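You operate a simulated robot arm through the tools that you are given. There is no shell and no other tool.

You are at the controls of a simulated robot arm. One attempt, no reset.

## Task
Pour the water and the cup of detergent into the basin and lay the white shirt in.
Fine: jug and cup go back empty; other washing stays put. Set down upright: water jug, tall measuring cup.

Only the result counts: the job must be done as asked and must still hold three seconds after the hand-in. Knocking over, shifting, dropping, spilling or breaking anything else fails it. Flat cloth is picked up by pressing the open fingertips on it (5 to 10 N) and closing them slowly along it; thin cloth reads only 2 to 8 mm in the jaws.

## Robot
A 6-joint arm with a three-finger gripper, fixed in place. Base frame: the origin is on the floor under the middle of its stand, x ahead of it, y to its left, z up. Lengths are in m, angles in degrees, forces in N, time in s.
It reaches about 1.213 m from its shoulder. Its first joint turns from -166.0 to 166.0 degrees. Payload 4.89 kg.
Tool frame: the origin (TCP) lies between the finger pads and is the grasp point; the fingertips stand 0.03 m ahead of it; z points along the fingers, y is the line along which they close. The gripper opens to 0.164 m; its body begins 0.125 m behind the TCP.
Orientation is that of the tool frame in the base frame, as [roll, pitch, yaw] about the fixed x, y, z axes, in that order (R = Rz(yaw) Ry(pitch) Rx(roll)). With the fingers straight down and closing along the base's y, the tool's x points along the base's -x, its y along +y and its z along -z.

## Interface
- The arm moves only by the tool drive_tool. Its argument "moves" is a list of rows, each a list of 7 numbers: the shift along the base's x, y, z in m, then the turn, a rotation vector about the base's x, y, z in degrees, then the gripper command, from -1 (fully open) to 1 (shut), values between in proportion. In form: [[x, y, z, rx, ry, rz, claw], ...]. A call has 1 to 20 rows; each row shifts and turns the commanded pose from where the row before left it. Each row takes 0.2 s and may step no farther than 0.05 m and 8.6 degrees from the row before; otherwise, or with a gripper value out of range, the whole call is refused. Where a pose cannot be reached the arm comes as near as it can. A force on the tool above 40 N (or 10 N above the force at the start of the call, whichever is more), or a blocked arm, ends the call early, and 0.2 s more pass. The fingers move at their own pace (about 0.108 m/s each) and stop on an object; they squeeze with about 30 N. The grip force told is the motor's: it shows also when the fingers shut on nothing. Time passes only in rows, and 0.2 s behind the last, so rows that do not move let the fingers close. It gives the time, the measured TCP pose, the force on the tool (base axes), the opening and the grip force at its end, in the units of the frame above (readings bear some noise), with the torque about the TCP (base axes, N m) and any sound that the robot's microphone picked up.
- Cameras (640 x 400 px; columns grow to the right, rows downward): "scene" is fixed at [0.0496, -0.5016, 1.6909]; the picture's right is [0.40, -0.92, 0.00], its down [-0.71, -0.31, -0.63] and it looks along [0.58, 0.25, -0.77] (base axes); focal length 321 px, centre (320, 200). "wrist" rides on the gripper at [0.077, -0.002, -0.152] in the tool frame; the picture's right is [0.02, 1.00, 0.00], its down [-0.88, 0.02, -0.47] and it looks along [-0.47, 0.01, 0.88] (tool axes); focal length 247 px, centre (320, 200). There is no depth. A picture from a camera that has moved, and an enlarged one, comes with that camera's place and axes in the base frame and with its lens.
- camera(camera): a new picture of that camera. No time passes.
- raise_lower(by): moves the trunk up (or, below 0, down) by that many m; the arm rides with it, the base frame stays. It gives what a move gives, with no picture.
- inspect(camera, box): a new picture of the part [left, top, right, bottom] of that camera's present view, enlarged. No time passes.
- finish_job(): hands the job in; it is judged then, once.

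Nothing tells you positions but the pictures and the camera data. Unless the task says otherwise, let go and move clear before handing in.

The tools are called after "Call:" by a JSON object that holds its "api" and its "payload". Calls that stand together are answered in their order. drive_tool: Moves the arm, as the interface text tells. Its arguments: {"type":"object","properties":{"moves":{"type":"array","items":{"type":"array","items":{"type":"number"}}}},"required":["moves"]} The other tools are called the same way: raise_lower (by) moves the trunk up or down; camera (camera) takes a picture; inspect (camera, box) takes an enlarged picture of a part of a camera's view; finish_job () hands the job in.

At the start:

```text
t: 0.0
eef_pos: [0.5189, -0.3947, 1.3236]
ee_rot: [-179.9, 0.0, 179.9]
ft_force: [0.1, 0.2, 0.6]
wrist_torque: [-0.01, 0.0, -0.01]
grip_width: 0.164
gripper_force: 0.0
trunk travel left (down, up): [-0.175, 0.215]
```

scene: 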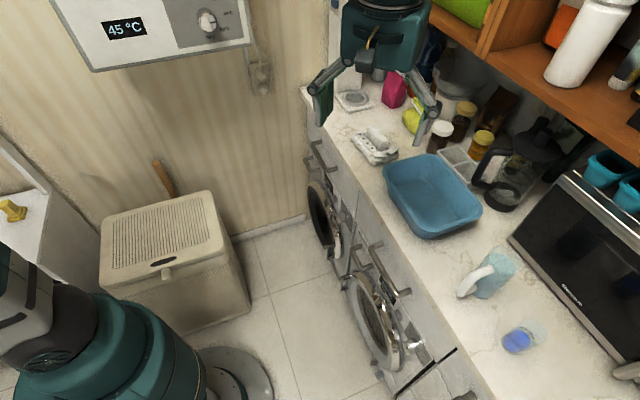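
wrist: 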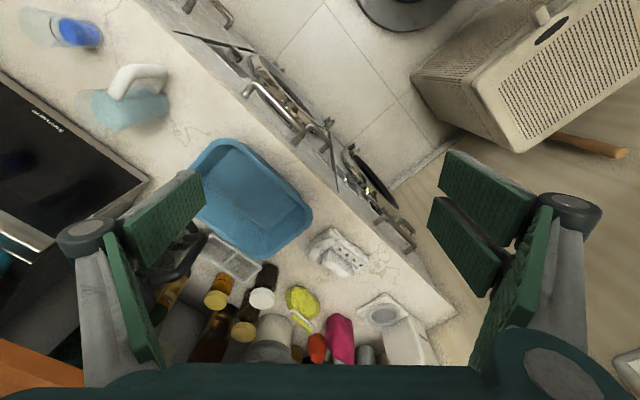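

I see a counter with a blue basin, a light-blue jug with a white handle, and a small cup with blue liquid; the white shirt isn't clearly identified yet. I'll look closer before moving.

Call:
{"api": "inspect", "payload": {"camera": "scene", "box": [440, 220, 600, 380]}}

Call:
{"api": "inspect", "payload": {"camera": "scene", "box": [300, 60, 560, 240]}}

Call:
{"api": "inspect", "payload": {"camera": "scene", "box": [0, 120, 320, 400]}}

Call:
{"api": "inspect", "payload": {"camera": "wrist", "box": [180, 130, 460, 370]}}

Call:
{"api": "inspect", "payload": {"camera": "wrist", "box": [0, 0, 240, 200]}}

```text
2.50 times, centred on (520, 300) of scene
camera zoom: at [0.0496, -0.5016, 1.6909], right [0.4, -0.92, 0.0], down [-0.71, -0.31, -0.63], along [0.58, 0.25, -0.77], focal length 802 px, centre (-180, -50)
```

zoom: 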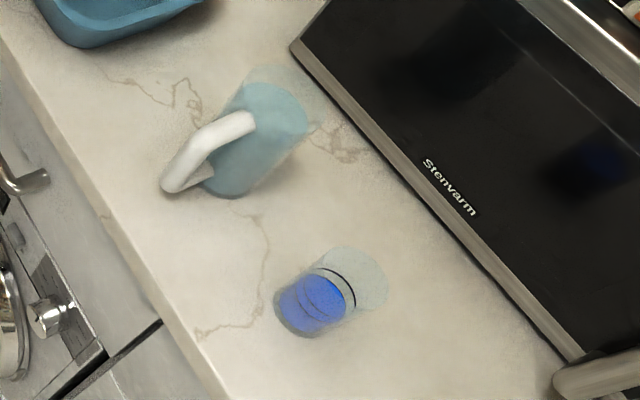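

```text
2.22 times, centred on (430, 150) of scene
camera zoom: at [0.0496, -0.5016, 1.6909], right [0.4, -0.92, 0.0], down [-0.71, -0.31, -0.63], along [0.58, 0.25, -0.77], focal length 712 px, centre (76, 311)
```

zoom: 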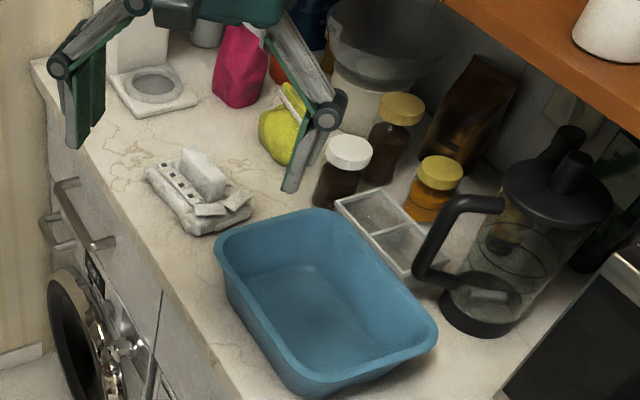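

```text
1.43 times, centred on (160, 260) of scene
camera zoom: at [0.0496, -0.5016, 1.6909], right [0.4, -0.92, 0.0], down [-0.71, -0.31, -0.63], along [0.58, 0.25, -0.77], focal length 458 px, centre (549, 114)
```

zoom: 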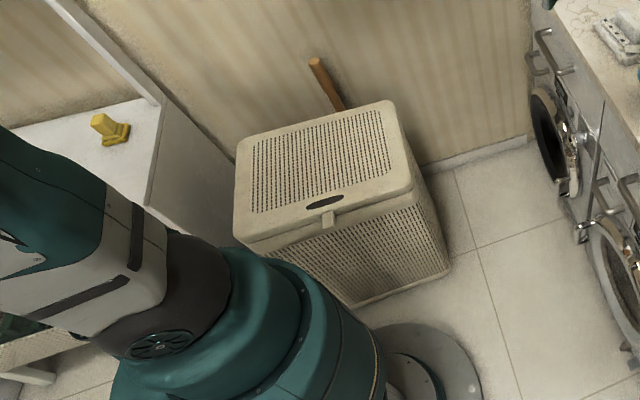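

```text
1.67 times, centred on (320, 250) of wrist
camera zoom: at [0.4417, -0.3956, 1.4771], right [-0.02, 1.0, 0.0], down [0.88, 0.02, 0.47], along [0.47, 0.01, -0.88], focal length 412 px, centre (320, 117)
```

zoom: 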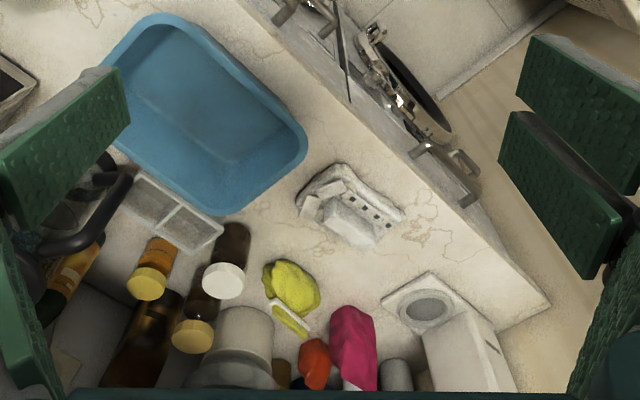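

```text
2.00 times, centred on (120, 100) of wrist
camera zoom: at [0.4417, -0.3956, 1.4771], right [-0.02, 1.0, 0.0], down [0.88, 0.02, 0.47], along [0.47, 0.01, -0.88], focal length 494 px, centre (720, 400)
```

zoom: 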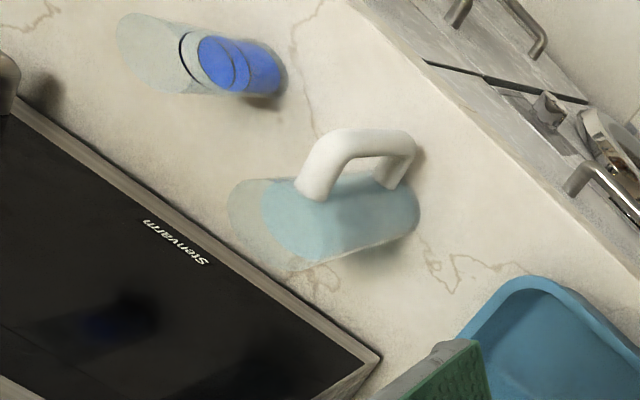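

The jug (light blue, white handle) and the cup with blue detergent stand on the counter to the right, near z≈0.9, and the basin is centred near (0.78,-0.57). I can't find the white shirt yet, so I'll swing the arm left to look at the hamper and the shelf.

Call:
{"api": "drive_tool", "payload": {"moves": [[-0.01, 0.05, 0, 0, 0, 5, -1], [-0.01, 0.05, 0, 0, 0, 5, -1], [-0.01, 0.05, 0, 0, 0, 5, -1], [-0.01, 0.05, 0, 0, 0, 5, -1], [-0.01, 0.05, 0, 0, 0, 5, -1], [-0.01, 0.05, 0, 0, 0, 5, -1], [-0.01, 0.05, 0, 0, 0, 5, -1], [-0.01, 0.05, 0, 0, 0, 5, -1], [-0.01, 0.05, 0, 0, 0, 5, -1], [-0.01, 0.05, 0, 0, 0, 5, -1]]}}

Call:
{"api": "camera", "payload": {"camera": "wrist"}}

Call:
{"api": "camera", "payload": {"camera": "scene"}}

```text
refused: row 1 steps farther than a row can; nothing moved
```

```text
taken
camera wrist: at [0.4417, -0.3956, 1.4771], right [-0.02, 1.0, 0.0], down [0.88, 0.02, 0.47], along [0.47, 0.01, -0.88], focal length 247 px, centre (320, 200)
```

wrist: 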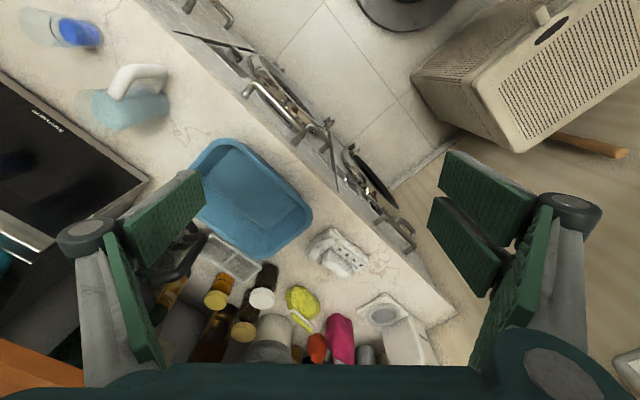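

```text
taken
```

scene: 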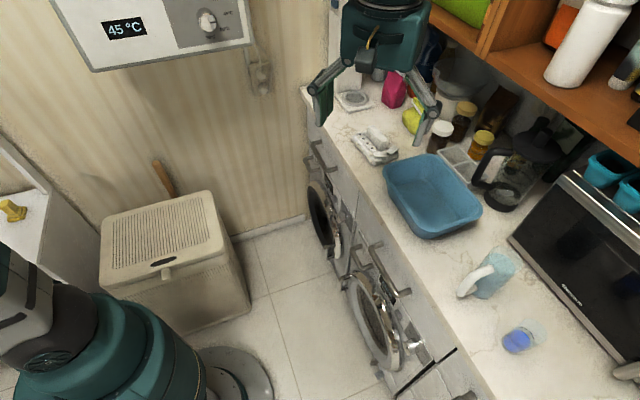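

The step limit is on the total 3D shift (0.05 m), so I'll use slightly smaller steps. I'm still looking for the shirt, so I'm swinging left toward the hamper.

Call:
{"api": "drive_tool", "payload": {"moves": [[-0.01, 0.045, 0, 0, 0, 5, -1], [-0.01, 0.045, 0, 0, 0, 5, -1], [-0.01, 0.045, 0, 0, 0, 5, -1], [-0.01, 0.045, 0, 0, 0, 5, -1], [-0.01, 0.045, 0, 0, 0, 5, -1], [-0.01, 0.045, 0, 0, 0, 5, -1], [-0.01, 0.045, 0, 0, 0, 5, -1], [-0.01, 0.045, 0, 0, 0, 5, -1], [-0.01, 0.045, 0, 0, 0, 5, -1], [-0.01, 0.045, 0, 0, 0, 5, -1], [-0.01, 0.045, 0, 0, 0, 5, -1], [-0.01, 0.045, 0, 0, 0, 5, -1]]}}

Call:
{"api": "camera", "payload": {"camera": "wrist"}}

Call:
{"api": "camera", "payload": {"camera": "scene"}}

```text
t: 2.6
eef_pos: [0.3947, 0.1478, 1.3244]
ee_rot: [-180.0, 0.1, -119.9]
ft_force: [-0.3, -0.5, 0.3]
wrist_torque: [0.05, -0.07, 0.0]
grip_width: 0.1638
gripper_force: 0.0
trunk travel left (down, up): [-0.175, 0.215]
```

```text
taken
camera wrist: at [0.3599, 0.0792, 1.4777], right [-0.88, 0.48, 0.0], down [0.42, 0.77, 0.47], along [0.23, 0.42, -0.88], focal length 247 px, centre (320, 200)
```

wrist: 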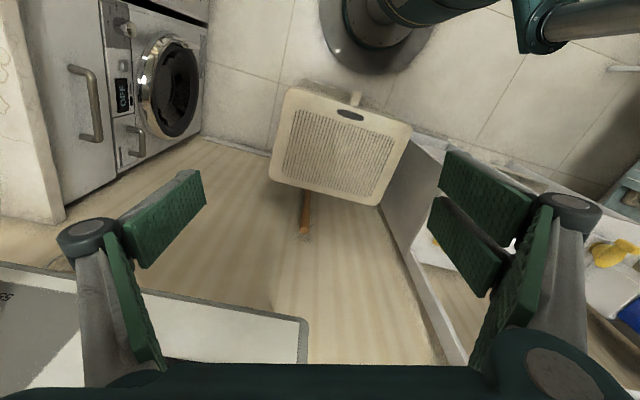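

```text
taken
```

scene: 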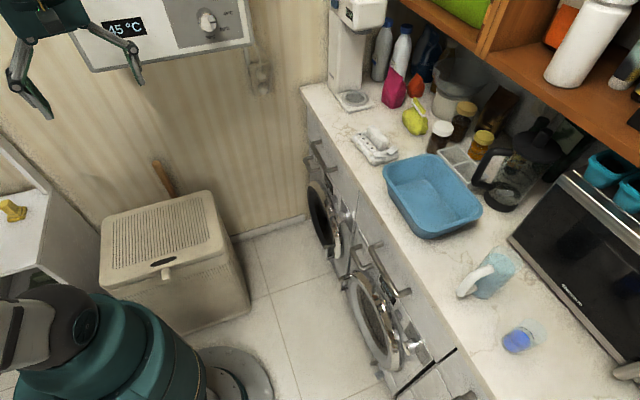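

I see a hamper with a closed lid and a cabinet or shelf to the left with coloured items on it. I'll swing further left to see it and look for the shirt.

Call:
{"api": "drive_tool", "payload": {"moves": [[-0.04, 0.015, 0, 0, 0, 6, -1], [-0.04, 0.015, 0, 0, 0, 6, -1], [-0.04, 0.015, 0, 0, 0, 6, -1], [-0.04, 0.015, 0, 0, 0, 6, -1], [-0.04, 0.015, 0, 0, 0, 6, -1], [-0.04, 0.015, 0, 0, 0, 6, -1], [-0.04, 0.015, 0, 0, 0, 6, -1], [-0.04, 0.01, 0, 0, 0, 6, -1]]}}

Call:
{"api": "camera", "payload": {"camera": "wrist"}}

Call:
{"api": "camera", "payload": {"camera": "scene"}}

```text
t: 4.5
eef_pos: [0.0918, 0.2594, 1.3276]
ee_rot: [-179.5, -0.4, -73.9]
ft_force: [16.8, 1.6, -0.9]
wrist_torque: [0.01, 0.81, 0.55]
grip_width: 0.1566
gripper_force: 0.0
trunk travel left (down, up): [-0.175, 0.215]
stopped in row 8: the force on the tool passed its limit at 116 N (the readings are from after the stop); the commanded pose is now the measured one
```

```text
taken
camera wrist: at [0.1133, 0.1854, 1.481], right [-0.95, -0.3, -0.01], down [-0.27, 0.84, 0.47], along [-0.13, 0.45, -0.88], focal length 247 px, centre (320, 200)
```

wrist: 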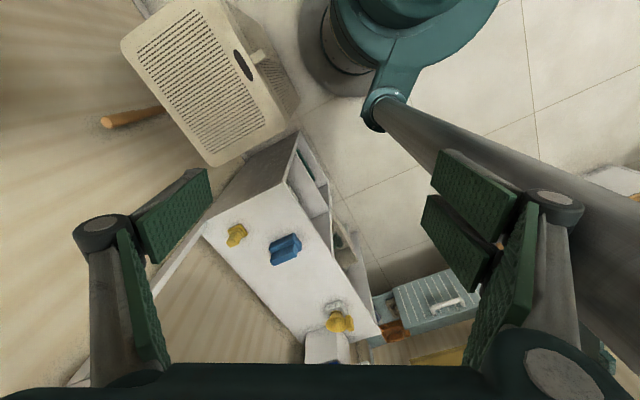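

```text
taken
```

scene: 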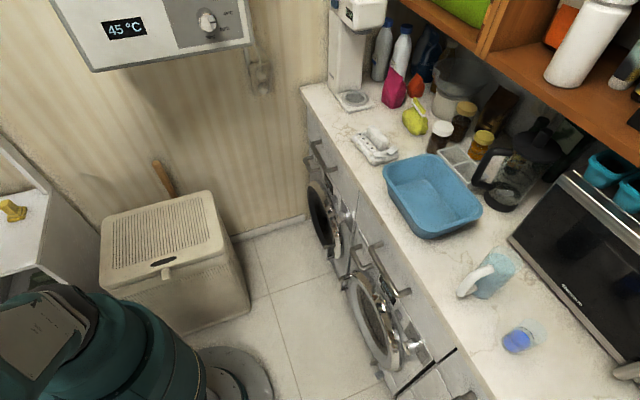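

My gripper brushed its own forearm there, since I folded too tightly, so I'm backing off outward. Then I'll look at the shelf, which has a yellow item, a blue one and a light-blue crate.

Call:
{"api": "drive_tool", "payload": {"moves": [[0.02, 0.04, 0, 0, 0, 0, -1], [0.02, 0.04, 0, 0, 0, 0, -1]]}}

Call:
{"api": "camera", "payload": {"camera": "wrist"}}

Call:
{"api": "inspect", "payload": {"camera": "wrist", "box": [200, 130, 500, 370]}}

```text
t: 5.0
eef_pos: [0.1303, 0.3374, 1.3274]
ee_rot: [-179.6, -0.2, -74.0]
ft_force: [-1.0, -4.5, -0.3]
wrist_torque: [0.63, -0.12, 0.0]
grip_width: 0.164
gripper_force: 0.1
trunk travel left (down, up): [-0.175, 0.215]
```

```text
taken
camera wrist: at [0.1528, 0.2633, 1.4812], right [-0.95, -0.3, -0.01], down [-0.27, 0.84, 0.47], along [-0.13, 0.45, -0.88], focal length 247 px, centre (320, 200)
```

wrist: 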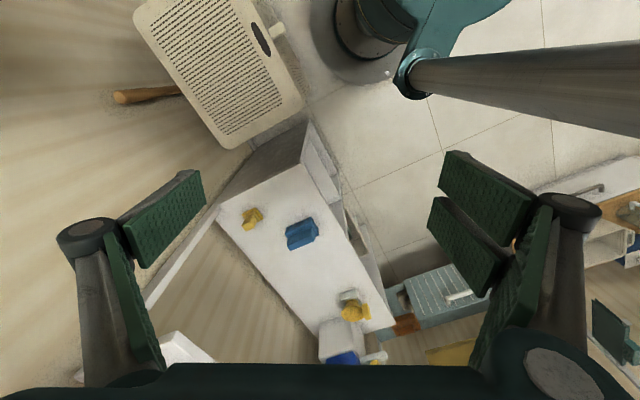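

```text
1.67 times, centred on (350, 250) of wrist
camera zoom: at [0.1528, 0.2633, 1.4812], right [-0.95, -0.3, -0.01], down [-0.27, 0.84, 0.47], along [-0.13, 0.45, -0.88], focal length 412 px, centre (270, 117)
```

zoom: 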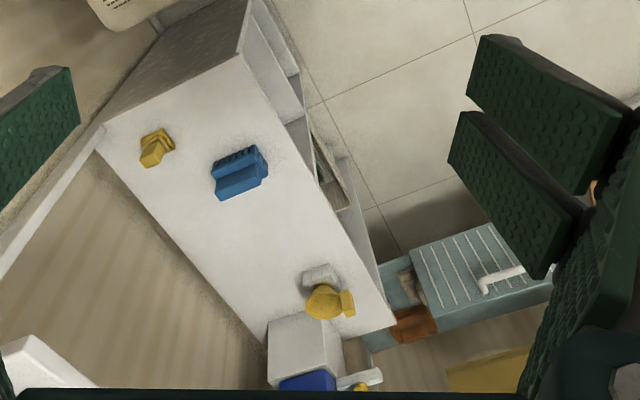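

The shelf holds toys and boxes but no shirt. I'll keep swinging round to the back-left to search the rest of the room.

Call:
{"api": "drive_tool", "payload": {"moves": [[-0.03, 0.03, 0, 0, 0, 5, -1], [-0.04, 0.02, 0, 0, 0, 5, -1], [-0.04, 0.01, 0, 0, 0, 5, -1], [-0.045, 0.0, 0, 0, 0, 5, -1], [-0.045, 0.0, 0, 0, 0, 5, -1], [-0.045, 0.0, 0, 0, 0, 5, -1], [-0.045, 0.0, 0, 0, 0, 5, -1], [-0.045, -0.01, 0, 0, 0, 5, -1], [-0.045, -0.01, 0, 0, 0, 5, -1]]}}

Call:
{"api": "camera", "payload": {"camera": "wrist"}}

Call:
{"api": "camera", "payload": {"camera": "scene"}}

```text
t: 5.9
eef_pos: [0.1069, 0.3715, 1.3196]
ee_rot: [-179.6, -0.3, -71.5]
ft_force: [-0.6, -0.2, 0.2]
wrist_torque: [0.06, -0.02, -0.02]
grip_width: 0.164
gripper_force: 0.0
trunk travel left (down, up): [-0.175, 0.215]
stopped in row 4: the arm was blocked; the commanded pose is now the measured one
```

```text
taken
camera wrist: at [0.1313, 0.3, 1.4738], right [-0.94, -0.34, -0.01], down [-0.3, 0.83, 0.47], along [-0.15, 0.44, -0.88], focal length 247 px, centre (320, 200)
```

wrist: 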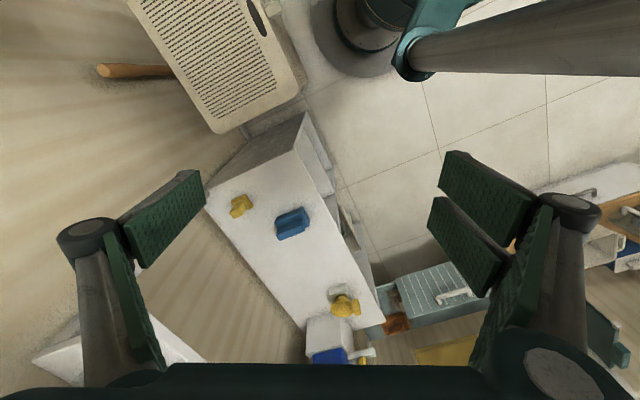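

```text
taken
```

scene: 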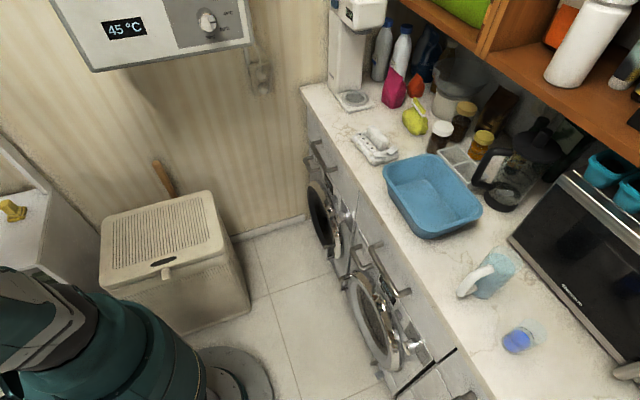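

Something blocked the arm going further that way, so I'll stop there. I'll check the washing machines and hamper more closely with the zoom.

Call:
{"api": "inspect", "payload": {"camera": "scene", "box": [280, 130, 440, 390]}}

Call:
{"api": "inspect", "payload": {"camera": "scene", "box": [90, 150, 260, 340]}}

Call:
{"api": "inspect", "payload": {"camera": "wrist", "box": [380, 130, 640, 380]}}

Call:
{"api": "inspect", "payload": {"camera": "wrist", "box": [120, 0, 320, 150]}}

```text
1.54 times, centred on (360, 260) of scene
camera zoom: at [0.0496, -0.5016, 1.6909], right [0.4, -0.92, 0.0], down [-0.71, -0.31, -0.63], along [0.58, 0.25, -0.77], focal length 493 px, centre (258, 108)
```

zoom: 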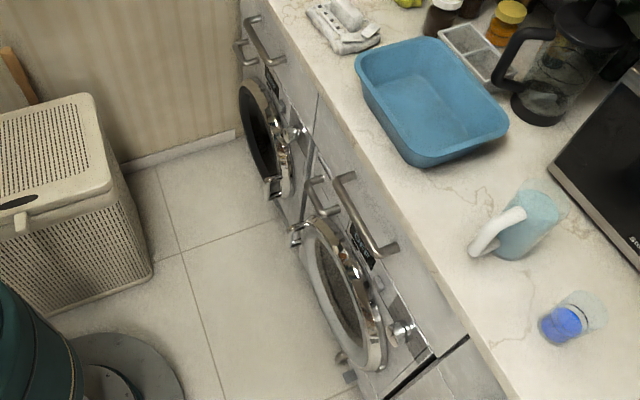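

```text
2.11 times, centred on (175, 245) of scene
camera zoom: at [0.0496, -0.5016, 1.6909], right [0.4, -0.92, 0.0], down [-0.71, -0.31, -0.63], along [0.58, 0.25, -0.77], focal length 675 px, centre (625, 105)
```

zoom: 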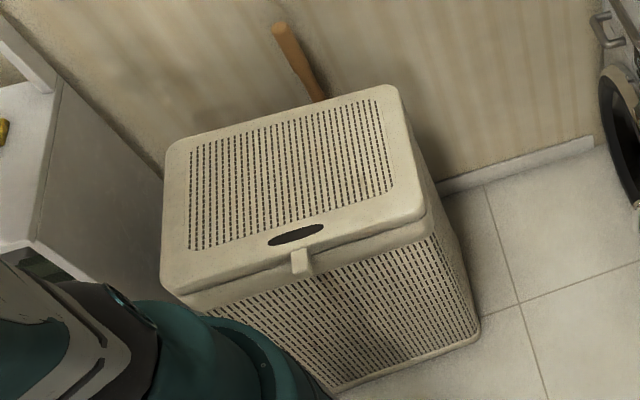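

```text
1.60 times, centred on (510, 255) of wrist
camera zoom: at [0.1313, 0.3, 1.4738], right [-0.94, -0.34, -0.01], down [-0.3, 0.83, 0.47], along [-0.15, 0.44, -0.88], focal length 395 px, centre (16, 112)
```

zoom: 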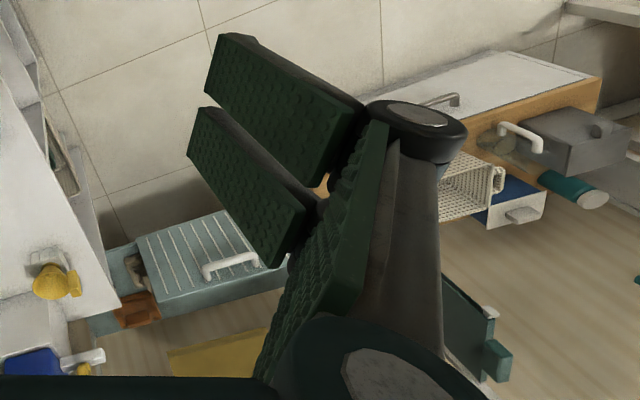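

```text
2.67 times, centred on (220, 75) of wrist
camera zoom: at [0.1313, 0.3, 1.4738], right [-0.94, -0.34, -0.01], down [-0.3, 0.83, 0.47], along [-0.15, 0.44, -0.88], focal length 659 px, centre (587, 533)
```

zoom: 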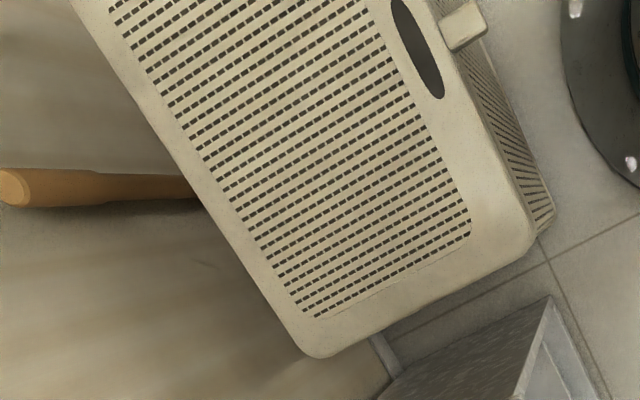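

The hamper looks like a hinged-lid laundry bin, but I want to see the rest of the room too. I'll rotate the wrist in place to look further behind.

Call:
{"api": "drive_tool", "payload": {"moves": [[0, 0, 0, -7.5, -2.7, 0, -1], [0, 0, 0, -7.5, -2.7, 0, -1], [0, 0, 0, -7.5, -2.7, 0, -1], [0, 0, 0, -7.5, -2.7, 0, -1]]}}

Call:
{"api": "camera", "payload": {"camera": "wrist"}}

```text
t: 7.0
eef_pos: [0.1566, 0.3534, 1.3206]
ee_rot: [-178.9, -27.6, -79.4]
ft_force: [-0.7, -2.4, 1.4]
wrist_torque: [0.25, 0.01, 0.08]
grip_width: 0.1642
gripper_force: 0.1
out of reach, approached as far as the arm can: row 4
trunk travel left (down, up): [-0.175, 0.215]
stopped in row 4: the arm was blocked; the commanded pose is now the measured one
```

```text
taken
camera wrist: at [0.1548, 0.3565, 1.491], right [-0.98, -0.21, 0.0], down [-0.21, 0.98, 0.01], along [0.0, 0.01, -1.0], focal length 247 px, centre (320, 200)
```

wrist: 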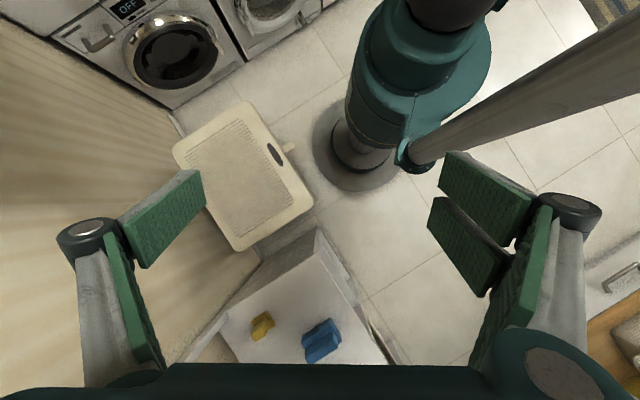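

I pitched the wrong way, because this camera's image-down is the outward direction. Reversing to look outward toward the back of the room.

Call:
{"api": "drive_tool", "payload": {"moves": [[0, 0, 0, 8.0, 2.4, 0, -1], [0, 0, 0, 8.0, 2.4, 0, -1], [0, 0, 0, 8.0, 2.4, 0, -1], [0, 0, 0, 8.0, 2.4, 0, -1], [0, 0, 0, 8.0, 2.4, 0, -1], [0, 0, 0, 8.0, 2.4, 0, -1], [0, 0, 0, 8.0, 2.4, 0, -1]]}}

Call:
{"api": "camera", "payload": {"camera": "wrist"}}

```text
t: 8.6
eef_pos: [0.1515, 0.3599, 1.3191]
ee_rot: [175.7, 30.7, -78.8]
ft_force: [2.4, -0.2, 0.0]
wrist_torque: [-0.11, 0.15, 0.09]
grip_width: 0.1641
gripper_force: 0.1
trunk travel left (down, up): [-0.175, 0.215]
```

```text
taken
camera wrist: at [0.1937, 0.2216, 1.4119], right [-0.97, -0.25, 0.05], down [-0.08, 0.51, 0.86], along [-0.24, 0.82, -0.52], focal length 247 px, centre (320, 200)
```

wrist: 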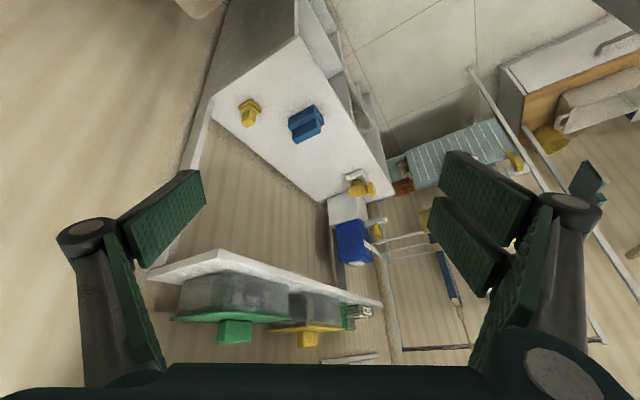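

Shelves with bins and a workbench, still no shirt. I'll yaw the camera to look further around the back of the room.

Call:
{"api": "drive_tool", "payload": {"moves": [[0.02, 0, 0, 0, 0, 8, -1], [0.02, 0, 0, 0, 0, 8, -1], [0.02, 0, 0, 0, 0, 8, -1], [0, 0, 0, 0, 0, 8, -1], [0, 0, 0, 0, 0, 8, -1], [0, 0, 0, 0, 0, 8, -1]]}}

Call:
{"api": "camera", "payload": {"camera": "wrist"}}

```text
t: 10.0
eef_pos: [0.2114, 0.3593, 1.318]
ee_rot: [175.7, 30.6, -30.7]
ft_force: [-1.5, 0.3, -0.4]
wrist_torque: [0.1, -0.16, -0.13]
grip_width: 0.164
gripper_force: 0.1
trunk travel left (down, up): [-0.175, 0.215]
```

```text
taken
camera wrist: at [0.3413, 0.2966, 1.4117], right [-0.46, -0.89, 0.05], down [-0.44, 0.28, 0.85], along [-0.77, 0.37, -0.52], focal length 247 px, centre (320, 200)
```

wrist: 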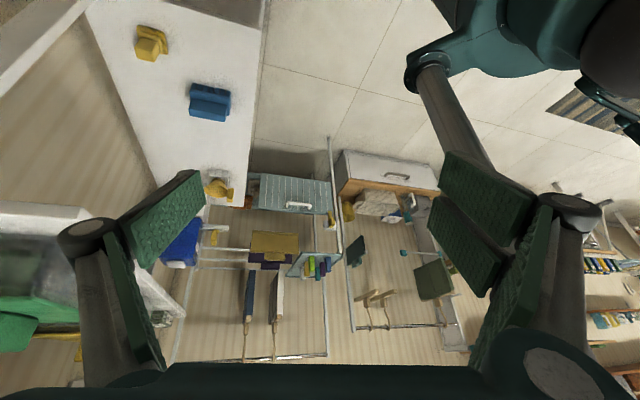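

Only background furniture behind me, with no laundry. A beige/white roll was half visible at the far right end of the counter, so I'll return and look there.

Call:
{"api": "drive_tool", "payload": {"moves": [[0, 0, 0, -3.5, -6.8, 0.4, -1], [0, 0, 0, -3.5, -6.8, 0.4, -1], [0, 0, 0, -3.5, -6.8, 0.4, -1], [0, 0, 0, -3.5, -6.8, 0.4, -1], [0.038, -0.03, 0, 0, 0, -8, -1], [0.038, -0.03, 0, 0, 0, -8, -1], [0.038, -0.03, 0, 0, 0, -8, -1], [0.038, -0.03, 0, 0, 0, -8, -1], [0.038, -0.03, 0, 0, 0, -8, -1], [0.005, -0.048, 0, 0, 0, -8, -1], [0.005, -0.048, 0, 0, 0, -8, -1], [0.005, -0.048, 0, 0, 0, -8, -1], [0.005, -0.048, 0, 0, 0, -8, -1], [0.005, -0.048, 0, 0, 0, -8, -1], [0.005, -0.048, 0, 0, 0, -8, -1], [0.005, -0.048, 0, 0, 0, -8, -1], [0.005, -0.048, 0, 0, 0, -8, -1], [0.005, -0.048, 0, 0, 0, -8, -1], [0.005, -0.048, 0, 0, 0, -8, -1], [0.005, -0.048, 0, 0, 0, -8, -1]]}}

Call:
{"api": "camera", "payload": {"camera": "wrist"}}

```text
t: 14.2
eef_pos: [0.4561, -0.3173, 1.3199]
ee_rot: [177.1, -0.1, -156.9]
ft_force: [-0.8, 1.2, 1.2]
wrist_torque: [-0.23, -0.11, -0.02]
grip_width: 0.1637
gripper_force: 0.1
trunk travel left (down, up): [-0.175, 0.215]
```

```text
taken
camera wrist: at [0.3899, -0.3566, 1.4721], right [-0.41, 0.91, 0.05], down [0.81, 0.34, 0.47], along [0.41, 0.24, -0.88], focal length 247 px, centre (320, 200)
```

wrist: 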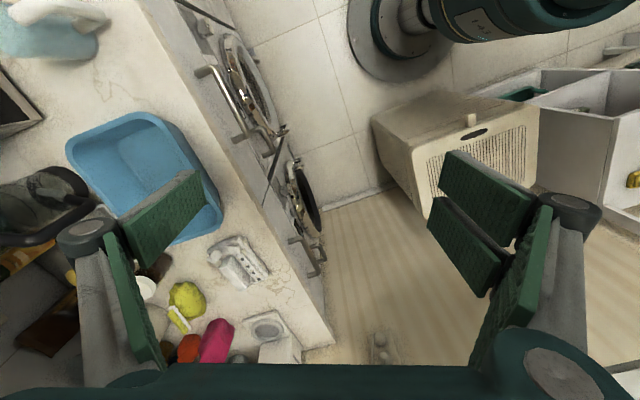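

Now I'll look toward the right end of the counter.

Call:
{"api": "drive_tool", "payload": {"moves": [[-0.012, -0.018, 0, 0, 0, -8, -1], [-0.012, -0.018, 0, 0, 0, -8, -1], [-0.012, -0.018, 0, 0, 0, -8, -1], [-0.012, -0.018, 0, 0, 0, -8, -1], [-0.012, -0.018, 0, 0, 0, -8, -1], [-0.012, -0.018, 0, 0, 0, -8, -1], [-0.012, -0.018, 0, 0, 0, -8, -1], [-0.012, -0.018, 0, 0, 0, -8, -1], [-0.012, -0.018, 0, 0, 0, -8, -1]]}}

Call:
{"api": "camera", "payload": {"camera": "wrist"}}

Call:
{"api": "camera", "payload": {"camera": "scene"}}

```text
t: 16.2
eef_pos: [0.3483, -0.4814, 1.3194]
ee_rot: [177.1, -0.1, 131.0]
ft_force: [-0.2, 0.5, 0.4]
wrist_torque: [-0.1, 0.04, -0.02]
grip_width: 0.1641
gripper_force: 0.0
trunk travel left (down, up): [-0.175, 0.215]
```

```text
taken
camera wrist: at [0.292, -0.4301, 1.4725], right [0.74, 0.67, 0.05], down [0.58, -0.67, 0.47], along [0.35, -0.32, -0.88], focal length 247 px, centre (320, 200)
```

wrist: 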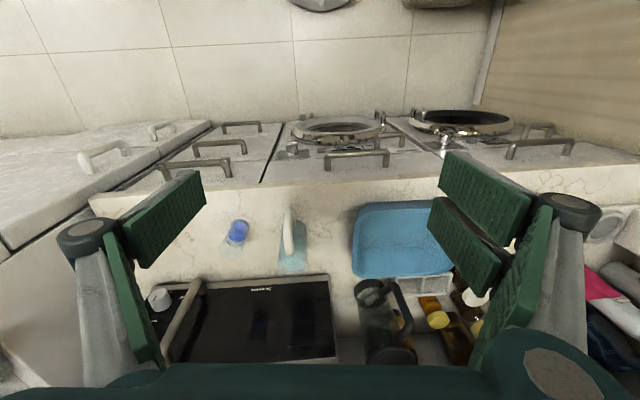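

```text
taken
```

scene: 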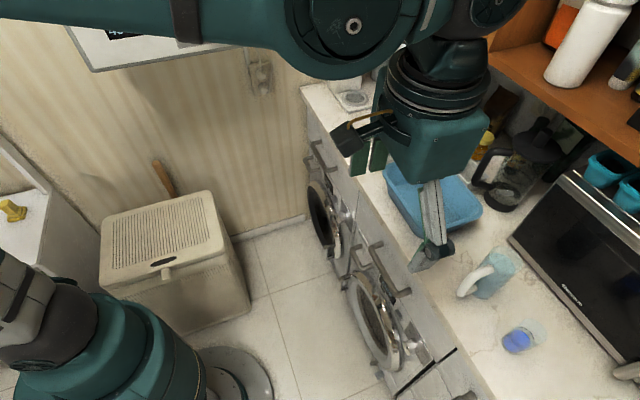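

No shirt on the counter; the far right item is the microwave handle. Let me zoom in on the washer doors from this view.

Call:
{"api": "inspect", "payload": {"camera": "wrist", "box": [160, 80, 360, 210]}}

Call:
{"api": "inspect", "payload": {"camera": "wrist", "box": [360, 80, 560, 210]}}

Call:
{"api": "inspect", "payload": {"camera": "wrist", "box": [200, 180, 360, 300]}}

```text
3.08 times, centred on (260, 145) of wrist
camera zoom: at [0.292, -0.4301, 1.4725], right [0.74, 0.67, 0.05], down [0.58, -0.67, 0.47], along [0.35, -0.32, -0.88], focal length 760 px, centre (505, 369)
```

zoom: 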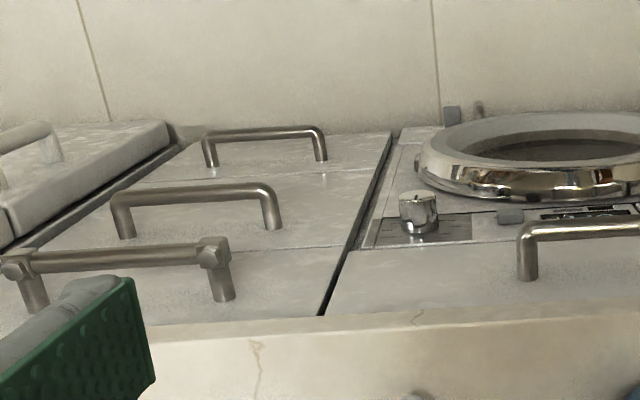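

```text
3.08 times, centred on (460, 145) of wrist
camera zoom: at [0.292, -0.4301, 1.4725], right [0.74, 0.67, 0.05], down [0.58, -0.67, 0.47], along [0.35, -0.32, -0.88], focal length 760 px, centre (-111, 369)
```

zoom: 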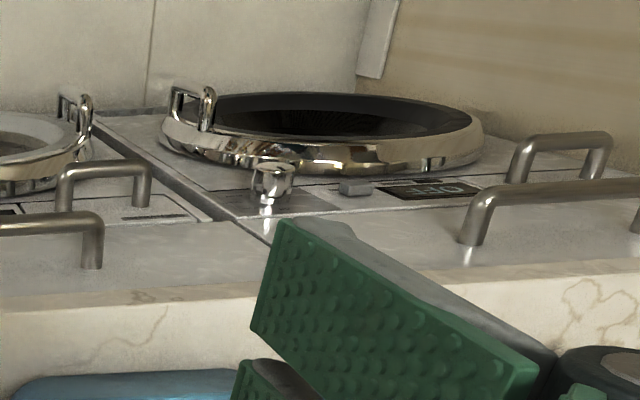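

```text
3.33 times, centred on (280, 240) of wrist
camera zoom: at [0.292, -0.4301, 1.4725], right [0.74, 0.67, 0.05], down [0.58, -0.67, 0.47], along [0.35, -0.32, -0.88], focal length 823 px, centre (453, 67)
```

zoom: 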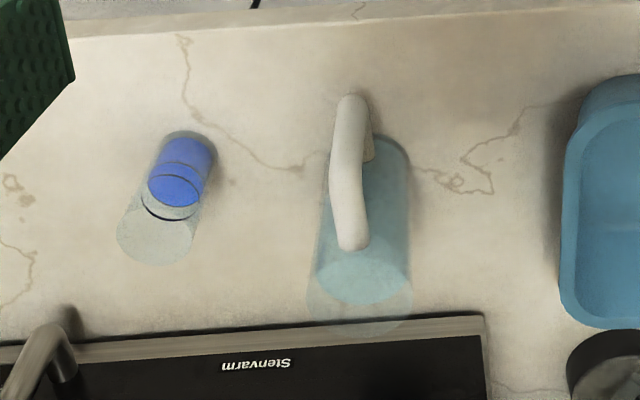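

Both washers are shut with dark glass, so the closed laundry hamper at my front-left is the likely place for the shirt. I'll move above it to look at its lid and front tab up close.

Call:
{"api": "drive_tool", "payload": {"moves": [[0.0, 0.046, 0, 0, 0, 6.3, -1], [0.0, 0.046, 0, 0, 0, 6.3, -1], [0.0, 0.046, 0, 0, 0, 6.3, -1], [0.0, 0.046, 0, 0, 0, 6.3, -1], [0.0, 0.046, 0, 0, 0, 6.3, -1], [0.0, 0.046, 0, 0, 0, 6.3, -1], [0.0, 0.046, 0, 0, 0, 6.3, -1], [0.0, 0.046, 0, 0, 0, 6.3, -1], [0.0, 0.046, 0, 0, 0, 6.3, -1], [0.0, 0.046, 0, 0, 0, 6.3, -1], [0.0, 0.046, 0, 0, 0, 6.3, -1], [0.0, 0.046, 0, 0, 0, 6.3, -1], [0.0, 0.046, 0, 0, 0, 6.3, -1], [0.0, 0.046, 0, 0, 0, 6.3, -1], [0.0, 0.046, 0, 0, 0, 6.3, -1], [0.0, 0.0, -0.05, 0, 0, 0, -1], [0.0, 0.0, -0.05, 0, 0, 0, -1], [0.0, 0.0, -0.05, 0, 0, 0, -1], [0.0, 0.0, -0.05, 0, 0, 0, -1]]}}

Call:
{"api": "camera", "payload": {"camera": "wrist"}}

Call:
{"api": "camera", "payload": {"camera": "scene"}}

```text
t: 20.2
eef_pos: [0.3492, 0.2089, 1.1201]
ee_rot: [177.0, -0.1, -134.3]
ft_force: [-1.2, -0.7, 0.5]
wrist_torque: [0.09, -0.17, -0.03]
grip_width: 0.1642
gripper_force: 0.0
trunk travel left (down, up): [-0.175, 0.215]
```

```text
taken
camera wrist: at [0.3029, 0.1461, 1.2726], right [-0.73, 0.68, 0.05], down [0.62, 0.63, 0.47], along [0.29, 0.38, -0.88], focal length 247 px, centre (320, 200)
```

wrist: 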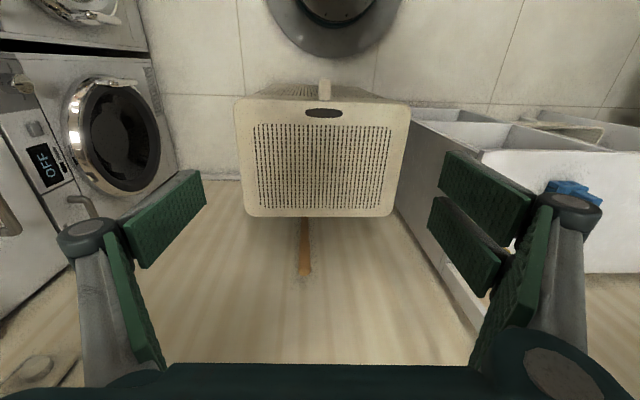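

```text
taken
```

scene: 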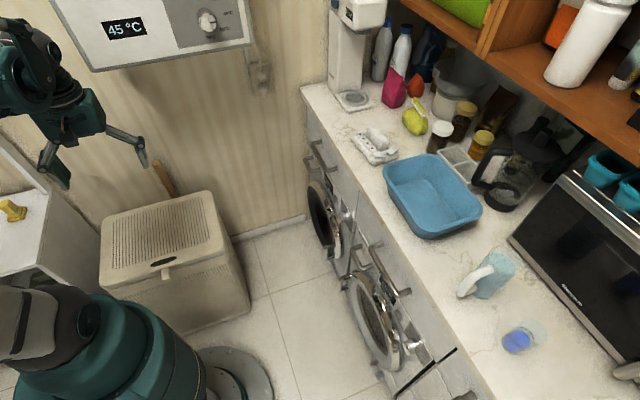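

Call:
{"api": "inspect", "payload": {"camera": "wrist", "box": [220, 60, 430, 230]}}

Call:
{"api": "inspect", "payload": {"camera": "wrist", "box": [0, 0, 200, 230]}}

Call:
{"api": "inspect", "payload": {"camera": "wrist", "box": [420, 90, 640, 240]}}

```text
2.35 times, centred on (325, 145) of wrist
camera zoom: at [0.3029, 0.1461, 1.2726], right [-0.73, 0.68, 0.05], down [0.62, 0.63, 0.47], along [0.29, 0.38, -0.88], focal length 581 px, centre (308, 329)
```

zoom: 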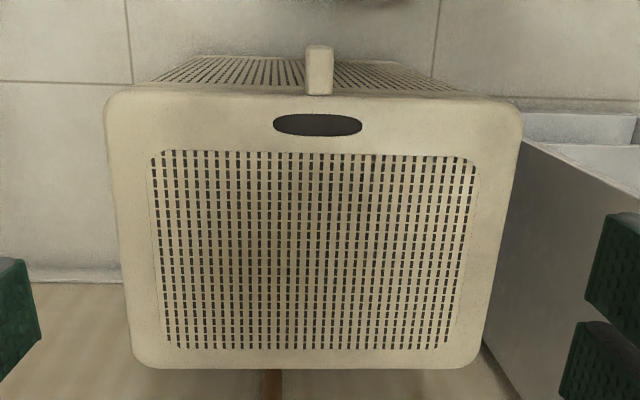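

```text
1.74 times, centred on (100, 115) of wrist
camera zoom: at [0.3029, 0.1461, 1.2726], right [-0.73, 0.68, 0.05], down [0.62, 0.63, 0.47], along [0.29, 0.38, -0.88], focal length 430 px, centre (703, 348)
```

zoom: 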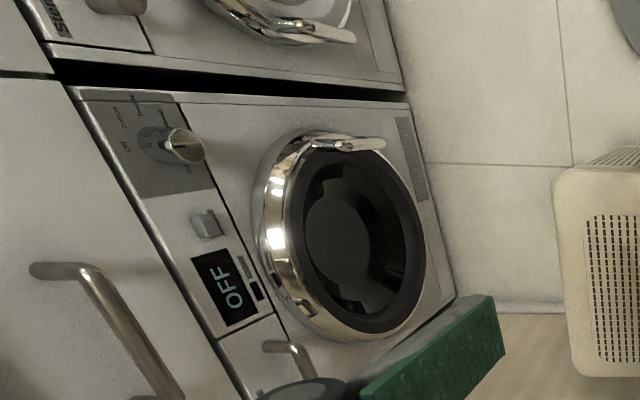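

```text
2.67 times, centred on (530, 165) of wrist
camera zoom: at [0.3029, 0.1461, 1.2726], right [-0.73, 0.68, 0.05], down [0.62, 0.63, 0.47], along [0.29, 0.38, -0.88], focal length 659 px, centre (-240, 293)
```

zoom: 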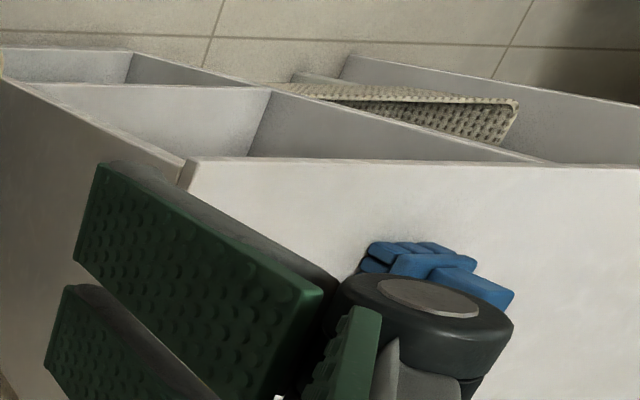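

The lid is hinged at the wall side, with a tab about 3.5 cm wide sticking out at its front edge near (0.30,0.21,0.59). I'll straighten the tool and descend in front of the tab to look closer before gripping it.

Call:
{"api": "drive_tool", "payload": {"moves": [[-0.02, -0.003, -0.04, -1.05, -1.05, 0, 0], [-0.02, -0.003, -0.04, -1.05, -1.05, 0, 0], [-0.02, -0.003, -0.04, 0, 0, 0, 0], [0, 0, -0.045, 0, 0, 0, 0], [0, 0, -0.045, 0, 0, 0, 0], [0, 0, -0.045, 0, 0, 0, 0], [0, 0, -0.045, 0, 0, 0, 0], [0, 0, -0.04, 0, 0, 0, 0]]}}

Call:
{"api": "camera", "payload": {"camera": "wrist"}}

Call:
{"api": "camera", "payload": {"camera": "scene"}}

```text
t: 22.0
eef_pos: [0.298, 0.2058, 0.8796]
ee_rot: [179.9, -0.2, -134.4]
ft_force: [0.8, 0.7, -0.3]
wrist_torque: [-0.16, 0.19, 0.03]
grip_width: 0.0819
gripper_force: 0.0
out of reach, approached as far as the arm can: row 6, 7, 8
trunk travel left (down, up): [-0.175, 0.215]
```

```text
taken
camera wrist: at [0.245, 0.1501, 1.0337], right [-0.73, 0.68, 0.0], down [0.6, 0.64, 0.47], along [0.32, 0.34, -0.88], focal length 247 px, centre (320, 200)
```

wrist: 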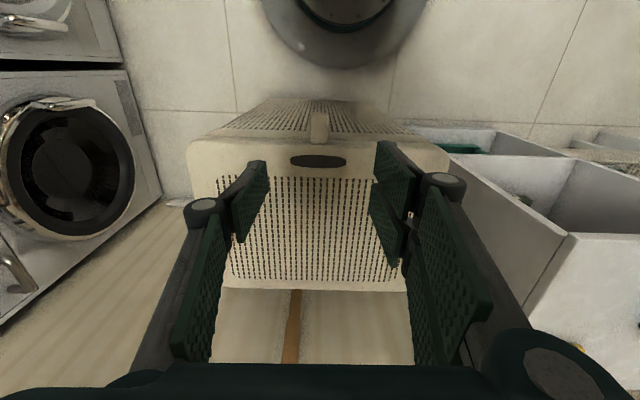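

```text
taken
```

scene: 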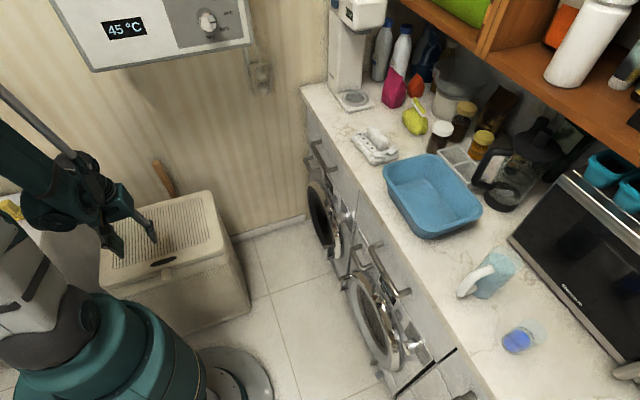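

I'm at the arm's inner fold limit here at z≈0.88, so I'll lower the trunk to get down to the hamper. The tab tip is near (0.288,0.200), with the lid top near z≈0.6.

Call:
{"api": "raise_lower", "payload": {"by": -0.17}}

Call:
{"api": "camera", "payload": {"camera": "wrist"}}

Call:
{"api": "camera", "payload": {"camera": "scene"}}

```text
t: 23.9
eef_pos: [0.2955, 0.2061, 0.7108]
ee_rot: [179.9, -0.1, -134.4]
ft_force: [0.0, 0.9, -0.1]
wrist_torque: [-0.01, 0.0, 0.0]
grip_width: 0.0819
gripper_force: 0.0
trunk travel left (down, up): [-0.005, 0.385]
```

```text
taken
camera wrist: at [0.244, 0.1495, 0.8643], right [-0.73, 0.68, 0.0], down [0.6, 0.65, 0.47], along [0.32, 0.34, -0.88], focal length 247 px, centre (320, 200)
```

wrist: 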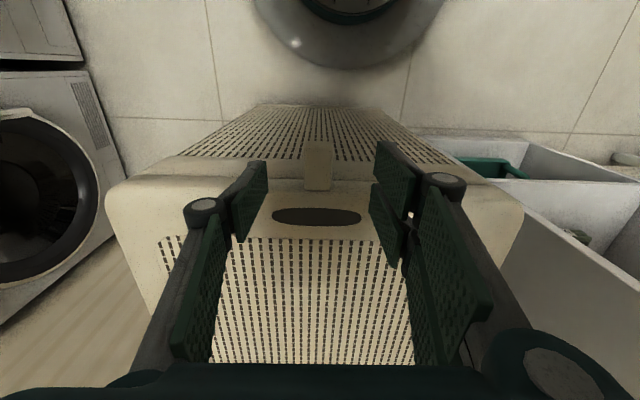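

```text
taken
```

scene: 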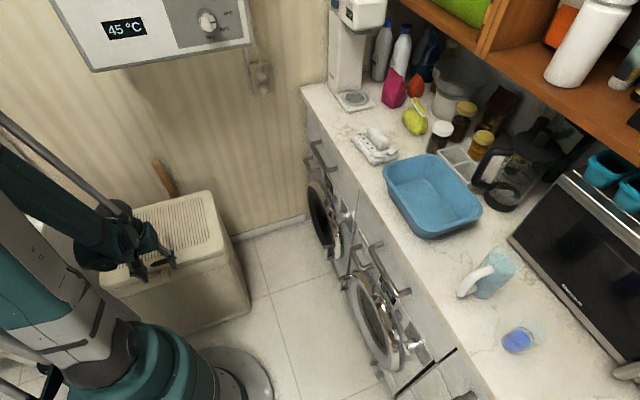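

Call:
{"api": "inspect", "payload": {"camera": "wrist", "box": [240, 110, 400, 240]}}

```text
3.08 times, centred on (320, 175) of wrist
camera zoom: at [0.244, 0.1495, 0.8643], right [-0.73, 0.68, 0.0], down [0.6, 0.65, 0.47], along [0.32, 0.34, -0.88], focal length 760 px, centre (320, 277)
```

zoom: 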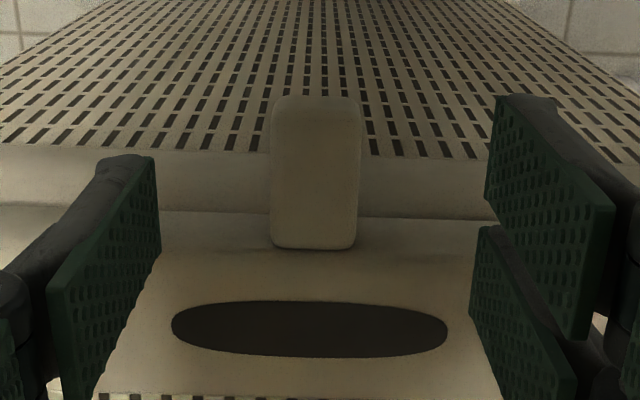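

The tab is about 2.8 cm wide and slopes from roughly z 0.64 at the lid to 0.61 at its tip. I'll tilt the gripper body outward to get reach, then lower the open fingers astride the tab.

Call:
{"api": "drive_tool", "payload": {"moves": [[0, 0, 0, -5.9, 5.9, 0, 0], [0, 0, 0, -5.9, 5.9, 0, 0], [0, 0, 0, -5.9, 5.9, 0, 0], [-0.001, -0.005, -0.03, 0, 0, 0, 0], [-0.001, -0.003, -0.025, 0, 0, 0, 0]]}}

Call:
{"api": "camera", "payload": {"camera": "wrist"}}

Call:
{"api": "camera", "payload": {"camera": "scene"}}

```text
t: 25.1
eef_pos: [0.3049, 0.209, 0.6967]
ee_rot: [179.7, -25.2, -134.2]
ft_force: [-0.1, 0.9, 0.6]
wrist_torque: [-0.03, 0.01, 0.01]
grip_width: 0.082
gripper_force: 0.0
out of reach, approached as far as the arm can: row 4, 5
trunk travel left (down, up): [-0.005, 0.385]
```

```text
taken
camera wrist: at [0.3045, 0.2026, 0.8676], right [-0.73, 0.68, 0.01], down [0.68, 0.73, 0.05], along [0.03, 0.05, -1.0], focal length 247 px, centre (320, 200)
```

wrist: 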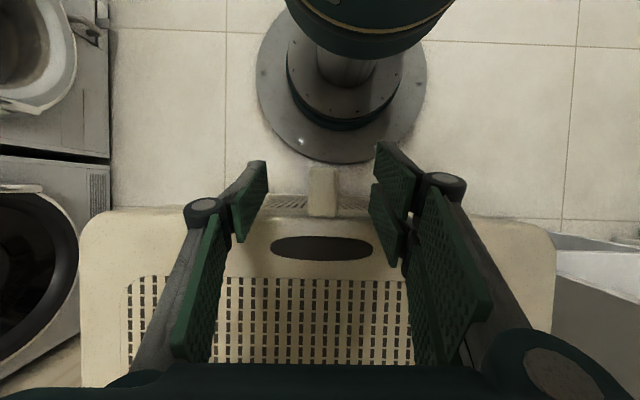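

```text
taken
```

scene: 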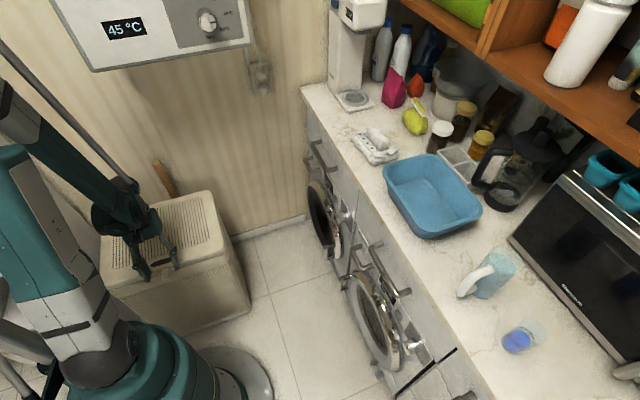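

Still short of the tab by about 7 cm even with the trunk down. Let me study the arm's configuration in the scene view to see what limits it.

Call:
{"api": "inspect", "payload": {"camera": "scene", "box": [0, 60, 300, 400]}}

```text
1.18 times, centred on (150, 230) of scene
camera zoom: at [0.0496, -0.5016, 1.6909], right [0.4, -0.92, 0.0], down [-0.71, -0.31, -0.63], along [0.58, 0.25, -0.77], focal length 377 px, centre (520, 165)
```

zoom: 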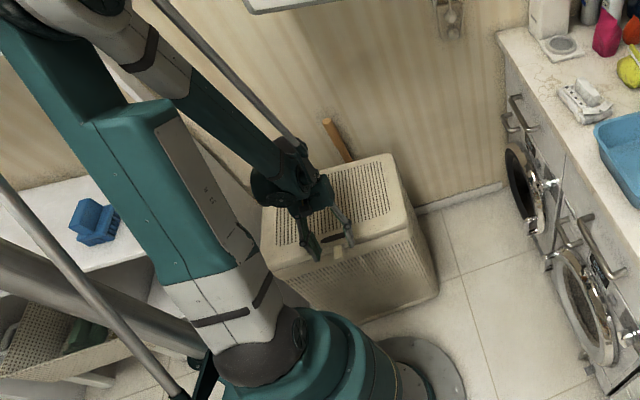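

The elbow is nearly fully folded there. Tilting the gripper body further outward should move the wrist away from the shoulder and buy depth, so I'll try that step by step.

Call:
{"api": "drive_tool", "payload": {"moves": [[0, 0, 0, -4.7, 4.7, 0, 0], [0, 0, 0, -4.7, 4.7, 0, 0], [0, 0, 0, -4.7, 4.7, 0, 0], [-0.008, -0.008, -0.02, 0, 0, 0, 0], [-0.004, -0.004, -0.02, 0, 0, 0, 0]]}}

Call:
{"api": "camera", "payload": {"camera": "wrist"}}

Call:
{"api": "inspect", "payload": {"camera": "scene", "box": [0, 60, 300, 400]}}

```text
t: 26.3
eef_pos: [0.3076, 0.2087, 0.6955]
ee_rot: [179.6, -25.1, -134.3]
ft_force: [-0.5, -0.4, -0.1]
wrist_torque: [0.06, -0.07, 0.02]
grip_width: 0.082
gripper_force: 0.0
out of reach, approached as far as the arm can: row 1, 2, 3, 4, 5
trunk travel left (down, up): [-0.005, 0.385]
```

```text
taken
camera wrist: at [0.307, 0.2036, 0.8665], right [-0.73, 0.68, 0.01], down [0.68, 0.73, 0.05], along [0.03, 0.05, -1.0], focal length 247 px, centre (320, 200)
```

wrist: 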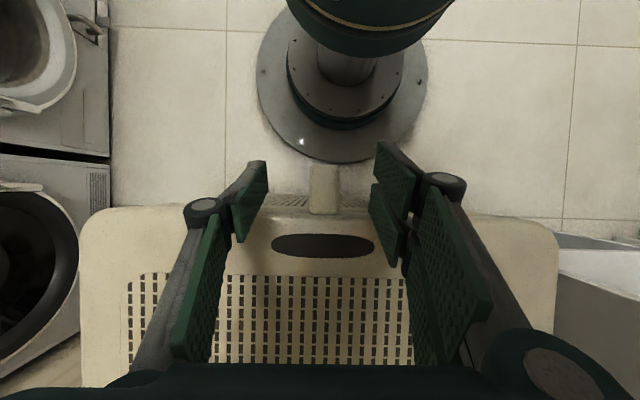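

```text
1.18 times, centred on (150, 230) of scene
camera zoom: at [0.0496, -0.5016, 1.6909], right [0.4, -0.92, 0.0], down [-0.71, -0.31, -0.63], along [0.58, 0.25, -0.77], focal length 377 px, centre (520, 165)
```

zoom: 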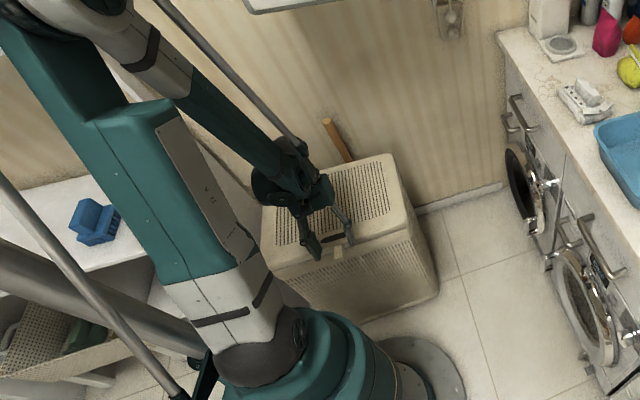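

The fold limit blocks a from-above grip of the tab, so I'll consider lifting it from the side like a bar parallel to the hinge. First a close look through the lid's hand slot while the camera is right above it.

Call:
{"api": "inspect", "payload": {"camera": "wrist", "box": [262, 225, 382, 300]}}

Call:
{"api": "inspect", "payload": {"camera": "wrist", "box": [200, 240, 440, 390]}}

```text
5.33 times, centred on (322, 262) of wrist
camera zoom: at [0.307, 0.2036, 0.8665], right [-0.73, 0.68, 0.01], down [0.68, 0.73, 0.05], along [0.03, 0.05, -1.0], focal length 1317 px, centre (309, -133)
```

zoom: 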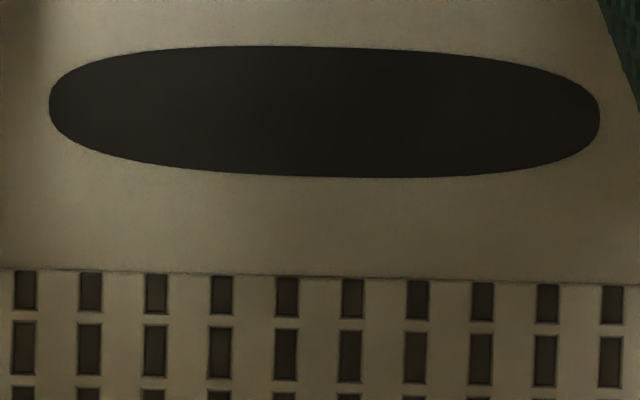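

```text
2.67 times, centred on (320, 315) of wrist
camera zoom: at [0.307, 0.2036, 0.8665], right [-0.73, 0.68, 0.01], down [0.68, 0.73, 0.05], along [0.03, 0.05, -1.0], focal length 659 px, centre (320, -107)
```

zoom: 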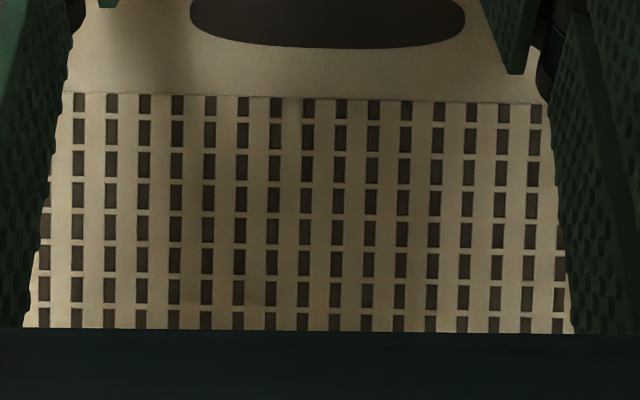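

Lighter and reddish specks show through the lid's slots, so there is cloth inside the hamper. I'll back off, raise the trunk, and reorient the closed fingers to lift the tab from its right side.

Call:
{"api": "drive_tool", "payload": {"moves": [[0, 0, 0.02, 5.9, -5.9, 0, 0], [0, 0, 0.02, 5.9, -5.9, 0, 0], [0, 0, 0.02, 5.9, -5.9, 0, 0], [0.02, -0.02, 0.03, 0, 0, 0, 0.5], [0.02, -0.02, 0.03, 0, 0, 0, 1]]}}

Call:
{"api": "raise_lower", "payload": {"by": 0.17}}

```text
t: 27.5
eef_pos: [0.3474, 0.1686, 0.8157]
ee_rot: [-180.0, -0.1, -134.3]
ft_force: [0.8, 0.5, -1.1]
wrist_torque: [-0.05, 0.12, 0.0]
grip_width: 0.0001
gripper_force: 29.7
trunk travel left (down, up): [-0.005, 0.385]
```

```text
t: 29.5
eef_pos: [0.3473, 0.1692, 0.9849]
ee_rot: [180.0, -0.1, -134.2]
ft_force: [-0.2, -0.5, 0.1]
wrist_torque: [0.02, 0.01, 0.0]
grip_width: 0.0001
gripper_force: 29.5
trunk travel left (down, up): [-0.175, 0.215]
```

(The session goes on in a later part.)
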